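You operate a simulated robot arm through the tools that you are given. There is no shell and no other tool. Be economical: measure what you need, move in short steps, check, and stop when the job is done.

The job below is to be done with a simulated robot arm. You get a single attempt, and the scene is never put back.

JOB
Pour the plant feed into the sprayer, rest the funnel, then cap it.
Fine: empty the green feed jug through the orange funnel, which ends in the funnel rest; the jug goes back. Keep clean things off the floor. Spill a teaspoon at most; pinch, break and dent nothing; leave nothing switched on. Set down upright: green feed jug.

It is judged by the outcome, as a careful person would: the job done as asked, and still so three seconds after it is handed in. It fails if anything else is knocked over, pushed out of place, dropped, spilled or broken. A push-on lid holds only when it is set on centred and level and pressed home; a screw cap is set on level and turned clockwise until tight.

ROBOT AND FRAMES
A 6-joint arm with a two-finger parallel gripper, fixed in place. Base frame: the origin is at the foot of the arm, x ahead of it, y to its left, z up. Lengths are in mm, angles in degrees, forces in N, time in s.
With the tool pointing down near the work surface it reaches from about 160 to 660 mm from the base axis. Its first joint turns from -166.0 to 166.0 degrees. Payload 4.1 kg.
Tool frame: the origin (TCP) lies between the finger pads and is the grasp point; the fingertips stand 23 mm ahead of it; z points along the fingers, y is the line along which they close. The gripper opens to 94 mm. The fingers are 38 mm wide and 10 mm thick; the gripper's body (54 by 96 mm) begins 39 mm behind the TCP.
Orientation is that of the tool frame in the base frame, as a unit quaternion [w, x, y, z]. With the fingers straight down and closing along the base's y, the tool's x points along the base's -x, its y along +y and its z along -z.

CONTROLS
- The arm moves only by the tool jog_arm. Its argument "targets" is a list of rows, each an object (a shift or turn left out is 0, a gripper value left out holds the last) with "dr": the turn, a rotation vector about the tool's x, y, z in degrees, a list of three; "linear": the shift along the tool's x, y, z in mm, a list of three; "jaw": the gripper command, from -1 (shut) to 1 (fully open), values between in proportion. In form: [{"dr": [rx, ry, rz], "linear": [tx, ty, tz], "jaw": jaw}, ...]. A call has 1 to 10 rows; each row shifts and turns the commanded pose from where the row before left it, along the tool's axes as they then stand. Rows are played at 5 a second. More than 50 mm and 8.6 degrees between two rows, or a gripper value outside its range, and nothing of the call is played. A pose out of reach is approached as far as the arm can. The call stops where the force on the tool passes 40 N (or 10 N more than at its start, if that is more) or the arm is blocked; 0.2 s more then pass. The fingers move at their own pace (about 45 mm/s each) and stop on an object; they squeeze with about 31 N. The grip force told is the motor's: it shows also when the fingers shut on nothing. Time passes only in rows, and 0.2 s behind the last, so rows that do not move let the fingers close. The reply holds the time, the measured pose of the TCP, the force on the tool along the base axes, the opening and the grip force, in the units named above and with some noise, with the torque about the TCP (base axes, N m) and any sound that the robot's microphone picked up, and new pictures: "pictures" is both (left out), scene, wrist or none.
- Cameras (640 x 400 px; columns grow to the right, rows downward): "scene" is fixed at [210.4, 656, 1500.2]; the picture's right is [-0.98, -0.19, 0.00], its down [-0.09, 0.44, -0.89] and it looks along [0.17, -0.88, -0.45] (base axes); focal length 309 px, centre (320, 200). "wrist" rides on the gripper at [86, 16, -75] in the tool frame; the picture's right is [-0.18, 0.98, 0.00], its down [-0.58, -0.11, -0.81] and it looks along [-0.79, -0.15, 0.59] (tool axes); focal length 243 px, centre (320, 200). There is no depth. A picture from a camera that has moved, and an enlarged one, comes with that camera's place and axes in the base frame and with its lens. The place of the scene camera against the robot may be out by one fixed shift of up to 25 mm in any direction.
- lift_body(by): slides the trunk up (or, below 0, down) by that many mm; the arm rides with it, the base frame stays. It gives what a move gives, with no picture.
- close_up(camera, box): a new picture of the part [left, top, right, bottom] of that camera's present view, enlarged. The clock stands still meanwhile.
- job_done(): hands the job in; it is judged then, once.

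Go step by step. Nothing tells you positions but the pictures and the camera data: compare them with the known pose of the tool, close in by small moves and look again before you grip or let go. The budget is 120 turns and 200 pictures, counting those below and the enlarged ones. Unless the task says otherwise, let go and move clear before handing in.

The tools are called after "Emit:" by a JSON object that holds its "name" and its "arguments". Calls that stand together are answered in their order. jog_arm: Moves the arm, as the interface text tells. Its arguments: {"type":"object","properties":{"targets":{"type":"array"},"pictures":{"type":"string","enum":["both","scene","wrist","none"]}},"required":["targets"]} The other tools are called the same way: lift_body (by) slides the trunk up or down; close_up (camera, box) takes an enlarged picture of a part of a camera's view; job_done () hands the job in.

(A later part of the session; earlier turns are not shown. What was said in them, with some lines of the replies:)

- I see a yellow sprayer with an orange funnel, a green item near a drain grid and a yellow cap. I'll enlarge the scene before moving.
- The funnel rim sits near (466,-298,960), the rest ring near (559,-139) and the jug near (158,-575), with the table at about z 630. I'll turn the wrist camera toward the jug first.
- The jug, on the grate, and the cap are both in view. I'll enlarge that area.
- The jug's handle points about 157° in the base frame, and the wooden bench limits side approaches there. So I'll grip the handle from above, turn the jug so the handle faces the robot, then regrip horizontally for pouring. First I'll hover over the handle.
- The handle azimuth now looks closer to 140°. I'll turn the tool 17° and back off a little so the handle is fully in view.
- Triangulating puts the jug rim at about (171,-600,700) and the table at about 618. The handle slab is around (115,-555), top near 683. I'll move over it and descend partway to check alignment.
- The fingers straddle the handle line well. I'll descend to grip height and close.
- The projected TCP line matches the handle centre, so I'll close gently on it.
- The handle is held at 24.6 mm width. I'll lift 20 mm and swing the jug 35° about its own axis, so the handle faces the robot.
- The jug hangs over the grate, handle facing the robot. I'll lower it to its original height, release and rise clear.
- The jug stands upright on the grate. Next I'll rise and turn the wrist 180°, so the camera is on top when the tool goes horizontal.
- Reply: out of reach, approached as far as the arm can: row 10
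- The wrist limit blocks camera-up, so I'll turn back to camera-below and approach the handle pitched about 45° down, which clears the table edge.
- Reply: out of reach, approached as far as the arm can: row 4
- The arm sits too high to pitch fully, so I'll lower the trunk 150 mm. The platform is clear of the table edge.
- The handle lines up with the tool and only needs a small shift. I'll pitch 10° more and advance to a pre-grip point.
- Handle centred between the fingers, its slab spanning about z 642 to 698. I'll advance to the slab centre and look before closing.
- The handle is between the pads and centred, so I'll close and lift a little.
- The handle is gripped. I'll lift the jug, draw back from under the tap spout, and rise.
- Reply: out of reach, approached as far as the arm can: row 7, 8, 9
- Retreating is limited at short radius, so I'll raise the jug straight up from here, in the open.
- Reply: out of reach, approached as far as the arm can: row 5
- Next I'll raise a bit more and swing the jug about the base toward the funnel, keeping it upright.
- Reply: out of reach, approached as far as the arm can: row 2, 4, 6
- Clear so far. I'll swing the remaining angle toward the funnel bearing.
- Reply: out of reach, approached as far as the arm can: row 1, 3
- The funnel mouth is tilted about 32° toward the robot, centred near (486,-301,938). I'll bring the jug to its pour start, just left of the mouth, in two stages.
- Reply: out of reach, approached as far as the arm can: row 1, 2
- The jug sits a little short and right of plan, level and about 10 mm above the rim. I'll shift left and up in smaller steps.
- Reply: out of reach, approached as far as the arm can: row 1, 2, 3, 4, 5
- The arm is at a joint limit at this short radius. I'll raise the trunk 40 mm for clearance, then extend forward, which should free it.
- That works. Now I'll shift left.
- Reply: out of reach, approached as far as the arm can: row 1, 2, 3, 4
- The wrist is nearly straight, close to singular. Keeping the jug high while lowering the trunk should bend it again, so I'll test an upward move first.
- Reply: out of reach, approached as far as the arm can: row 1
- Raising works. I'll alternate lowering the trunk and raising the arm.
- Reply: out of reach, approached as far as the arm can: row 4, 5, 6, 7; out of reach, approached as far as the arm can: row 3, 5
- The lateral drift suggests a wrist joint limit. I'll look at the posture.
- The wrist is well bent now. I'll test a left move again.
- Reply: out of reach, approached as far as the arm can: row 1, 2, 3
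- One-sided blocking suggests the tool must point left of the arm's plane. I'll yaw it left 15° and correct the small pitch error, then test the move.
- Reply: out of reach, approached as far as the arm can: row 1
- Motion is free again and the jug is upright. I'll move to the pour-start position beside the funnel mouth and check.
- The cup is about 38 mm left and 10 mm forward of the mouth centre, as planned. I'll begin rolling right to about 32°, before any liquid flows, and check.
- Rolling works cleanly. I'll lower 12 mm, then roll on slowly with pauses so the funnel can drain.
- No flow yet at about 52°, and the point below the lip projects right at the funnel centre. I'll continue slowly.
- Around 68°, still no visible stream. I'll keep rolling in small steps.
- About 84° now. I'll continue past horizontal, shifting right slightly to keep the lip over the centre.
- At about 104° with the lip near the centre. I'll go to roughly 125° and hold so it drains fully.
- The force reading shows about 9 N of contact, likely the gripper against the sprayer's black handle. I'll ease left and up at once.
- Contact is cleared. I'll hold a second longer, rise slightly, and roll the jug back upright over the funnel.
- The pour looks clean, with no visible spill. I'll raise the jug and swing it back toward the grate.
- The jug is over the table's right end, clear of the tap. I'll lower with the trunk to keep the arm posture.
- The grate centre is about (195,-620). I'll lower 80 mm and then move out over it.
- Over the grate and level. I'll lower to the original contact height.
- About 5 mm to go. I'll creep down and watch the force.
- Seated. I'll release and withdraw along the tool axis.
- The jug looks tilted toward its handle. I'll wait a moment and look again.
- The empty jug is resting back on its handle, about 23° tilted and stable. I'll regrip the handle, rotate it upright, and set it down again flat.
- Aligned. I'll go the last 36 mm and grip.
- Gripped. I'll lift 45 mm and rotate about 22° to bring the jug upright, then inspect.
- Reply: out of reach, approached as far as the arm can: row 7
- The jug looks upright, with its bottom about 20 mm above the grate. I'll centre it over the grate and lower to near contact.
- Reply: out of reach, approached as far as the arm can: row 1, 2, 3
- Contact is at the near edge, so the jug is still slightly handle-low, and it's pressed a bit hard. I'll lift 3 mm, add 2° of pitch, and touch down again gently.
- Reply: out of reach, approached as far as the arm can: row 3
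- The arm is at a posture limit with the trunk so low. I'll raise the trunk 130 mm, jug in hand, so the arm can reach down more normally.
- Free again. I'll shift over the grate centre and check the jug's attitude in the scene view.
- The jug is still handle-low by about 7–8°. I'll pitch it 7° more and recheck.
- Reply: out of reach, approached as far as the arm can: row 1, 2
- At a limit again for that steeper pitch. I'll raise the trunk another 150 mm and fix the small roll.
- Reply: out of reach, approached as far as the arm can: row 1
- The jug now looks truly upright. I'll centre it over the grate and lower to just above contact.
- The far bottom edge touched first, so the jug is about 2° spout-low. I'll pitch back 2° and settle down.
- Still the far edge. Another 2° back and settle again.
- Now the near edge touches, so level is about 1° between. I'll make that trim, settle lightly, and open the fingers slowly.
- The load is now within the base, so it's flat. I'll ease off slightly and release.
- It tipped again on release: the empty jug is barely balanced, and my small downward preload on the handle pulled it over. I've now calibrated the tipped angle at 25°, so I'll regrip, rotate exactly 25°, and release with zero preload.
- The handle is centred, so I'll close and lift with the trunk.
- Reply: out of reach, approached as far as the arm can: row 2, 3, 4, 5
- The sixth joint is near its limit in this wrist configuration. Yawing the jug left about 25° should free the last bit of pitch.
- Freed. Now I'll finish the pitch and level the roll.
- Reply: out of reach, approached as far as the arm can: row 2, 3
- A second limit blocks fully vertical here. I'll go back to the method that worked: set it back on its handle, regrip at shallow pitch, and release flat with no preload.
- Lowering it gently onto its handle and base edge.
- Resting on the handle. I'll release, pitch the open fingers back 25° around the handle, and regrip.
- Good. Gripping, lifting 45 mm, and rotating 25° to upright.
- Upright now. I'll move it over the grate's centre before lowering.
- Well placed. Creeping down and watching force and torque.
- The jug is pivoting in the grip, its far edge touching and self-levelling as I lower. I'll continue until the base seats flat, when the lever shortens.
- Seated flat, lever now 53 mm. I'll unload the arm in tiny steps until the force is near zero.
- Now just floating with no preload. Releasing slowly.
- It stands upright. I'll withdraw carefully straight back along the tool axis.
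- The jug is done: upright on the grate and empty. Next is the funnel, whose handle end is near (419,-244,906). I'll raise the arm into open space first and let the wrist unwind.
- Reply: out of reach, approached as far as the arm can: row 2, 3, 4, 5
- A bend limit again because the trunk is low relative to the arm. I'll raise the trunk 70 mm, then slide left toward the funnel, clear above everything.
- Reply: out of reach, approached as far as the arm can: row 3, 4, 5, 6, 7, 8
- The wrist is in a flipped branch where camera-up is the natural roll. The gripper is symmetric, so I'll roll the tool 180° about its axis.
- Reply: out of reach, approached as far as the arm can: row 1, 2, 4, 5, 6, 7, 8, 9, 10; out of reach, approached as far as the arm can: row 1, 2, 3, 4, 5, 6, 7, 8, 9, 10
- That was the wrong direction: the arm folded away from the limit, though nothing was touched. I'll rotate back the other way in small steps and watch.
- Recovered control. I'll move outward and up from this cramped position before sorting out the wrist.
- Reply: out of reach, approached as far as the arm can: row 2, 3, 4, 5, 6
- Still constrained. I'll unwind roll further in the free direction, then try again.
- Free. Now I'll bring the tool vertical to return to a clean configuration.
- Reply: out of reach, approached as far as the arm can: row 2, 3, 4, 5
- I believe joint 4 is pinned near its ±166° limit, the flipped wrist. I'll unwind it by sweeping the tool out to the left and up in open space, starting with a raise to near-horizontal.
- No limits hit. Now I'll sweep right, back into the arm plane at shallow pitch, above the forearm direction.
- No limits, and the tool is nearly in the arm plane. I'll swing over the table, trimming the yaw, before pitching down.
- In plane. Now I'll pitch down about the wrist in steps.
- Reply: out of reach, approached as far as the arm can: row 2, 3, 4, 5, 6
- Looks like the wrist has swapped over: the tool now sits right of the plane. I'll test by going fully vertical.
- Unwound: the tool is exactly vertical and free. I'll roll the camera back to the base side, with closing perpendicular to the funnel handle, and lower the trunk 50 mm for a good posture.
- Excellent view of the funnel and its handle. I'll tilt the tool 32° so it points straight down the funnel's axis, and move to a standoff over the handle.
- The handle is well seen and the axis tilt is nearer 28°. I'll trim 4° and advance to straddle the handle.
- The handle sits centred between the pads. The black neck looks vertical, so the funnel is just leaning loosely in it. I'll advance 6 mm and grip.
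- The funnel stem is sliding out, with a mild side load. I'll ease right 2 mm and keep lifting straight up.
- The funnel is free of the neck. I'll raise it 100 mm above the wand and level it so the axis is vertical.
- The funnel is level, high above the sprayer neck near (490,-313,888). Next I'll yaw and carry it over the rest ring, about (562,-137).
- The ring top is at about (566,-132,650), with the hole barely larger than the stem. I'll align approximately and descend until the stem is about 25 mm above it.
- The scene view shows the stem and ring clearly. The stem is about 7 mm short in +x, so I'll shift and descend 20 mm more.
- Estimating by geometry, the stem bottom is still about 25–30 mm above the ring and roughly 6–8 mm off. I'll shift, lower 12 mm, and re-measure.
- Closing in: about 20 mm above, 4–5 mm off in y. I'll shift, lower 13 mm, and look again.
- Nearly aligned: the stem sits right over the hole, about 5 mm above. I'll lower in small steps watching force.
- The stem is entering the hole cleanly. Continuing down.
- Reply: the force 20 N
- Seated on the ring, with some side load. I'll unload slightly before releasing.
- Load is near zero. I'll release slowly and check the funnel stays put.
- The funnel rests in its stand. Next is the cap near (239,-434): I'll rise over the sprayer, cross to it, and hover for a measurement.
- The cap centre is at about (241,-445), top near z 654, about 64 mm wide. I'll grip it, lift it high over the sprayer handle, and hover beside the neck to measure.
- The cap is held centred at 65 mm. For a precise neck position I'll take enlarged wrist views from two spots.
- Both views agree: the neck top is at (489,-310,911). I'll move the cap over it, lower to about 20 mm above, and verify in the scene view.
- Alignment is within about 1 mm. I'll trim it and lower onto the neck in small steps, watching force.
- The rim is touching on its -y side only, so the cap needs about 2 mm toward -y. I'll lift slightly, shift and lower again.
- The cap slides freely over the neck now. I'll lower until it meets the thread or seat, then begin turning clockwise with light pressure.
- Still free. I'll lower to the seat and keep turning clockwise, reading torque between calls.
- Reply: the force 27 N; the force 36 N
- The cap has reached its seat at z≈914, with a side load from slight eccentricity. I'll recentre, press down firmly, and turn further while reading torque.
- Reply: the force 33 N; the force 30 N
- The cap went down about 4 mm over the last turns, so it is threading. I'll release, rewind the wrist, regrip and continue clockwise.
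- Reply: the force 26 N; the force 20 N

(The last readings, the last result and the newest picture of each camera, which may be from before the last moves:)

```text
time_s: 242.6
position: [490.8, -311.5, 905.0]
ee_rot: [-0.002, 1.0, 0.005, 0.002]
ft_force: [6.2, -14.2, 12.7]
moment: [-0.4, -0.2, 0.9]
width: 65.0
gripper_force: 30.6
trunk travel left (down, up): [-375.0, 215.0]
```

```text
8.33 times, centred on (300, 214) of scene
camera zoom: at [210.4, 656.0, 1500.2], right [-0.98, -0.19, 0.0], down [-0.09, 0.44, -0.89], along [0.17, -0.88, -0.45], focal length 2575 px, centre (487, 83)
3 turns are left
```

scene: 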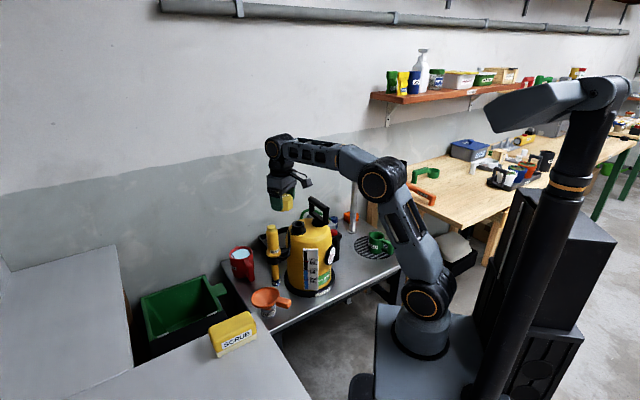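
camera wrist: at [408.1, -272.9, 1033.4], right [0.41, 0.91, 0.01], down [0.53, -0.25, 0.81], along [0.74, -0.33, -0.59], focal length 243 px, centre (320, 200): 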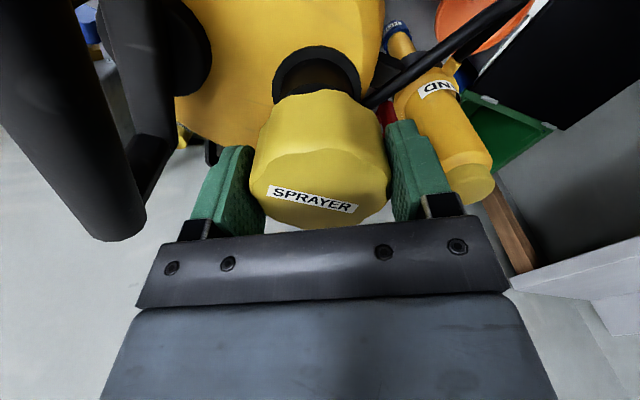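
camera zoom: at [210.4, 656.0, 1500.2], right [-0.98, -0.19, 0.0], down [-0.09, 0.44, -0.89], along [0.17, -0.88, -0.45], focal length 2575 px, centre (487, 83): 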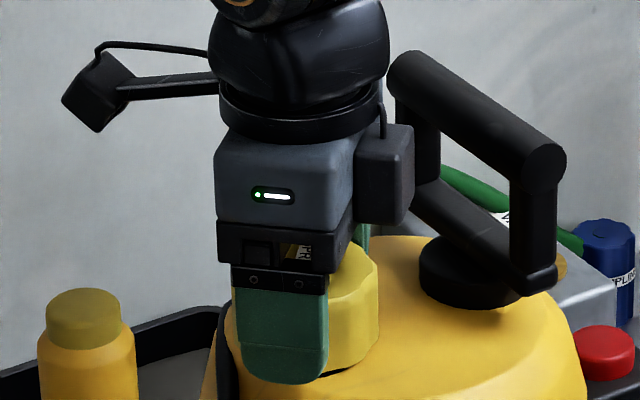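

The torque rose to 0.9 N·m and the cap dropped another 6 mm, so it is coming up tight. I'll nip it a few degrees more, release, and rise clear to inspect everything.

Emit:
{"name": "jog_arm", "arguments": {"targets": [{"dr": [0, 0, 4]}, {"dr": [0, 0, 4]}, {}], "pictures": "none"}}

Emit:
{"name": "jog_arm", "arguments": {"targets": [{"linear": [0, 0, -1], "jaw": 0.2}, {"jaw": 1}, {"jaw": 1}, {}, {"linear": [0, 0, -25]}, {"linear": [0, 0, -45]}, {"linear": [0, 0, -45]}, {"linear": [0, 0, -45]}, {}]}}

Emit:
{"name": "close_up", "arguments": {"camera": "scene", "box": [250, 185, 346, 257]}}

Emit:
{"name": "close_up", "arguments": {"camera": "scene", "box": [220, 190, 420, 315]}}

```text
time_s: 243.4
position: [490.1, -311.1, 906.6]
ee_rot: [-0.003, 0.998, -0.065, 0.002]
ft_force: [-1.5, -8.2, 4.2]
moment: [-0.38, -0.02, 0.4]
width: 64.0
gripper_force: 31.1
trunk travel left (down, up): [-375.0, 215.0]
```

```text
time_s: 245.4
position: [490.3, -312.5, 1069.3]
ee_rot: [-0.002, 0.998, -0.065, 0.003]
ft_force: [0.6, 0.8, 0.2]
moment: [-0.03, 0.01, -0.02]
width: 93.9
gripper_force: 0.1
trunk travel left (down, up): [-375.0, 215.0]
camera wrist: at [573.0, -338.7, 1142.9], right [-0.31, -0.95, -0.01], down [-0.57, 0.18, 0.8], along [-0.76, 0.25, -0.6], focal length 243 px, centre (320, 200)
```

scene: 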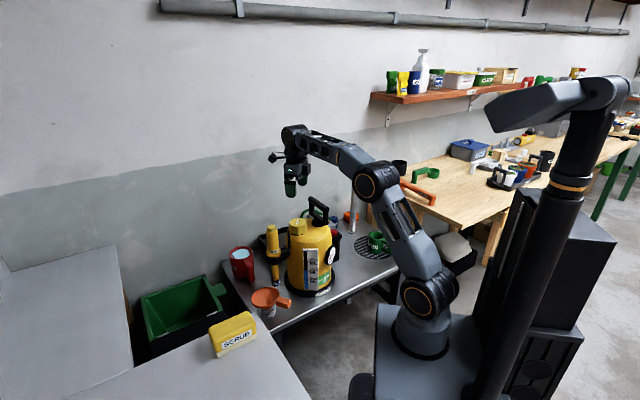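
wrist: 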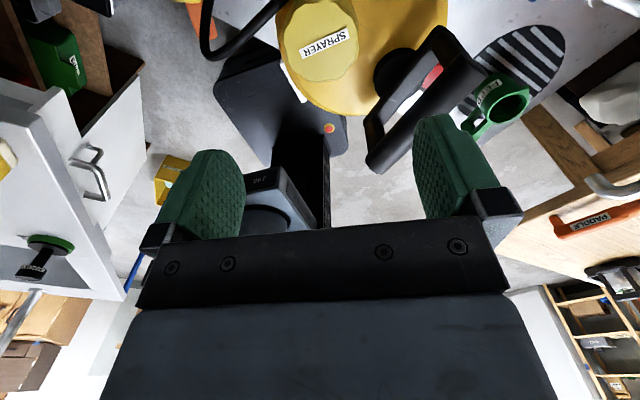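

```text
5.56 times, centred on (298, 221) of scene
camera zoom: at [210.4, 656.0, 1500.2], right [-0.98, -0.19, 0.0], down [-0.09, 0.44, -0.89], along [0.17, -0.88, -0.45], focal length 1716 px, centre (442, 83)
```

zoom: 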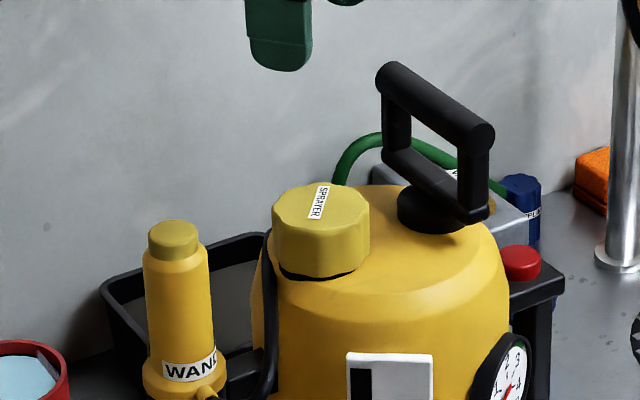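

```text
3.20 times, centred on (320, 252) of scene
camera zoom: at [210.4, 656.0, 1500.2], right [-0.98, -0.19, 0.0], down [-0.09, 0.44, -0.89], along [0.17, -0.88, -0.45], focal length 989 px, centre (320, 32)
2 turns are left
```

zoom: 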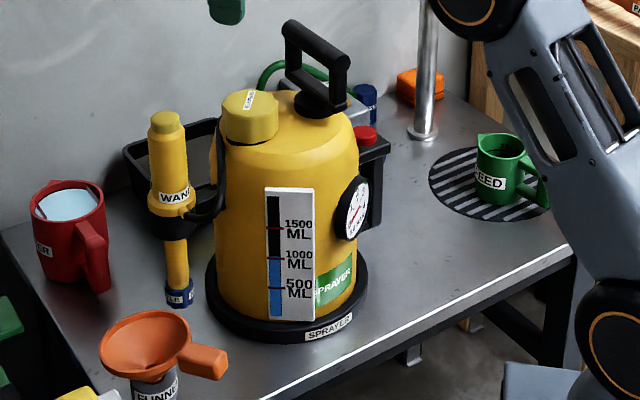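

The cap is on and level, the funnel is in its rest and the jug upright. I'll do one last regrip and clockwise nip to be sure it's tight, then release and rise clear.

Emit:
{"name": "jog_arm", "arguments": {"targets": [{"dr": [0, 0, -8.5]}, {"dr": [0, 0, -8.5]}, {"dr": [0, 0, -8.5]}, {"dr": [0, 0, -8.5]}, {"dr": [0, 0, -8.5]}, {"dr": [0, 0, -8.5]}, {"dr": [0, 0, -8.5]}, {"dr": [0, 0, -8.5]}, {"dr": [0, 0, -8.5]}, {"dr": [0, 0, -8.5]}], "pictures": "none"}}

Emit:
{"name": "jog_arm", "arguments": {"targets": [{"linear": [0, 0, 45]}, {"linear": [0, 0, 45]}, {"linear": [0, 0, 45]}, {"linear": [0, 0, 22]}, {}, {"jaw": -1}, {"jaw": -1}, {"jaw": -1}, {"jaw": -1}, {}], "pictures": "none"}}

Emit:
{"name": "jog_arm", "arguments": {"targets": [{"dr": [0, 0, 8], "linear": [0, 0, 0.1]}, {"dr": [0, 0, 8], "linear": [0, 0, 0.1]}, {"dr": [0, 0, 8], "linear": [0, 0, 0.1]}, {"dr": [0, 0, 8], "linear": [0, 0, 0.1]}, {"dr": [0, 0, 8], "linear": [0, 0, 0.1]}, {}], "pictures": "none"}}

Emit:
{"name": "jog_arm", "arguments": {"targets": [{"dr": [0, 0, 8], "linear": [0, 0, 0.1]}, {"dr": [0, 0, 8], "linear": [0, 0, 0.1]}, {"dr": [0, 0, 8], "linear": [0, 0, 0.1]}, {"dr": [0, 0, 8], "linear": [0, 0, 0.1]}, {}], "pictures": "none"}}

Emit:
{"name": "jog_arm", "arguments": {"targets": [{"jaw": 0.2}, {"jaw": 1}, {"jaw": 1}, {}, {"linear": [0, 0, -25]}, {"linear": [0, 0, -45]}, {"linear": [0, 0, -45]}, {"linear": [0, 0, -45]}, {}], "pictures": "scene"}}

Emit:
{"name": "close_up", "arguments": {"camera": "scene", "box": [250, 185, 346, 257]}}

```text
time_s: 247.6
position: [490.6, -312.5, 1069.0]
ee_rot: [0.001, 0.778, 0.628, 0.004]
ft_force: [-0.6, 0.0, -0.4]
moment: [-0.03, 0.0, -0.01]
width: 94.0
gripper_force: 0.0
trunk travel left (down, up): [-375.0, 215.0]
```

```text
time_s: 249.8
position: [491.4, -311.1, 911.2]
ee_rot: [0.0, 0.779, 0.628, 0.004]
ft_force: [0.8, -0.4, -1.4]
moment: [-0.03, -0.03, 0.07]
width: 63.6
gripper_force: 31.3
trunk travel left (down, up): [-375.0, 215.0]
```

```text
time_s: 251.2
position: [491.5, -311.5, 910.4]
ee_rot: [0.001, 0.946, 0.323, 0.003]
ft_force: [15.7, -6.3, 2.2]
moment: [-0.43, -0.57, 1.37]
width: 65.3
gripper_force: 31.1
trunk travel left (down, up): [-375.0, 215.0]
```

```text
time_s: 252.4
position: [491.1, -311.9, 909.8]
ee_rot: [-0.002, 0.999, 0.047, 0.002]
ft_force: [4.3, -9.6, 1.5]
moment: [-0.59, -0.09, 1.21]
width: 64.9
gripper_force: 31.1
trunk travel left (down, up): [-375.0, 215.0]
```

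```text
time_s: 254.4
position: [490.1, -310.5, 1068.5]
ee_rot: [-0.002, 0.999, 0.048, 0.004]
ft_force: [-0.1, -0.5, -0.2]
moment: [-0.03, 0.02, -0.01]
width: 94.0
gripper_force: 0.0
trunk travel left (down, up): [-375.0, 215.0]
```

scene: 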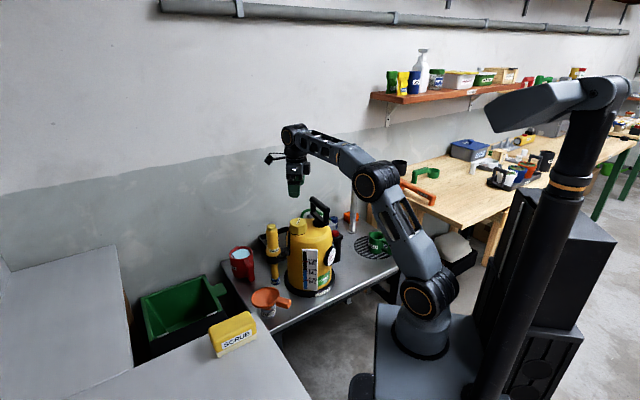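

```text
5.56 times, centred on (298, 221) of scene
camera zoom: at [210.4, 656.0, 1500.2], right [-0.98, -0.19, 0.0], down [-0.09, 0.44, -0.89], along [0.17, -0.88, -0.45], focal length 1716 px, centre (442, 83)
1 turns are left
```

zoom: 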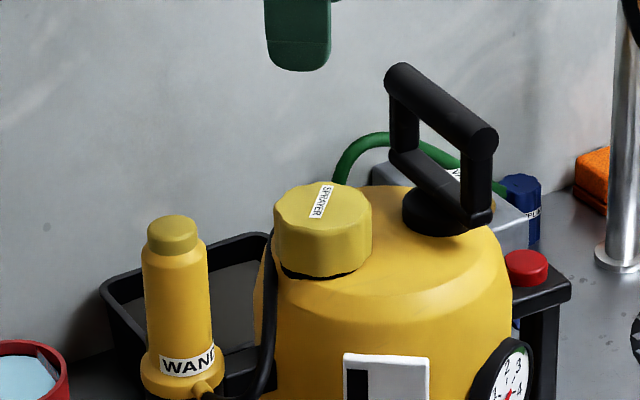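

The feed has been poured. The funnel is in its rest, the jug stands upright on the grate, and the cap resisted turning at about 1.3 N·m. I'm handing in.

Emit:
{"name": "job_done", "arguments": {}}

```text
The job is handed in.
```

I handed the job in: the feed jug was poured through the funnel into the sprayer, the funnel is in its rest, and the jug is upright on the grate. The cap is screwed on. I saw no spill in the pictures.

- **Cap:** it stopped turning at about 1.3 N·m, but the last view still shows a small dark gap above the collar. I took it as tight from the torque, not from seeing it fully down.
- **Jug:** empty, it barely balances. It tipped back onto its handle twice when I let go, and I had to stand it up again before it stayed.
- **Sprayer:** something on the gripper or jug, probably against its black handle, pressed with about 9 N during the pour. While I tightened the cap, its body may have turned by a degree or two. I saw no damage from either.
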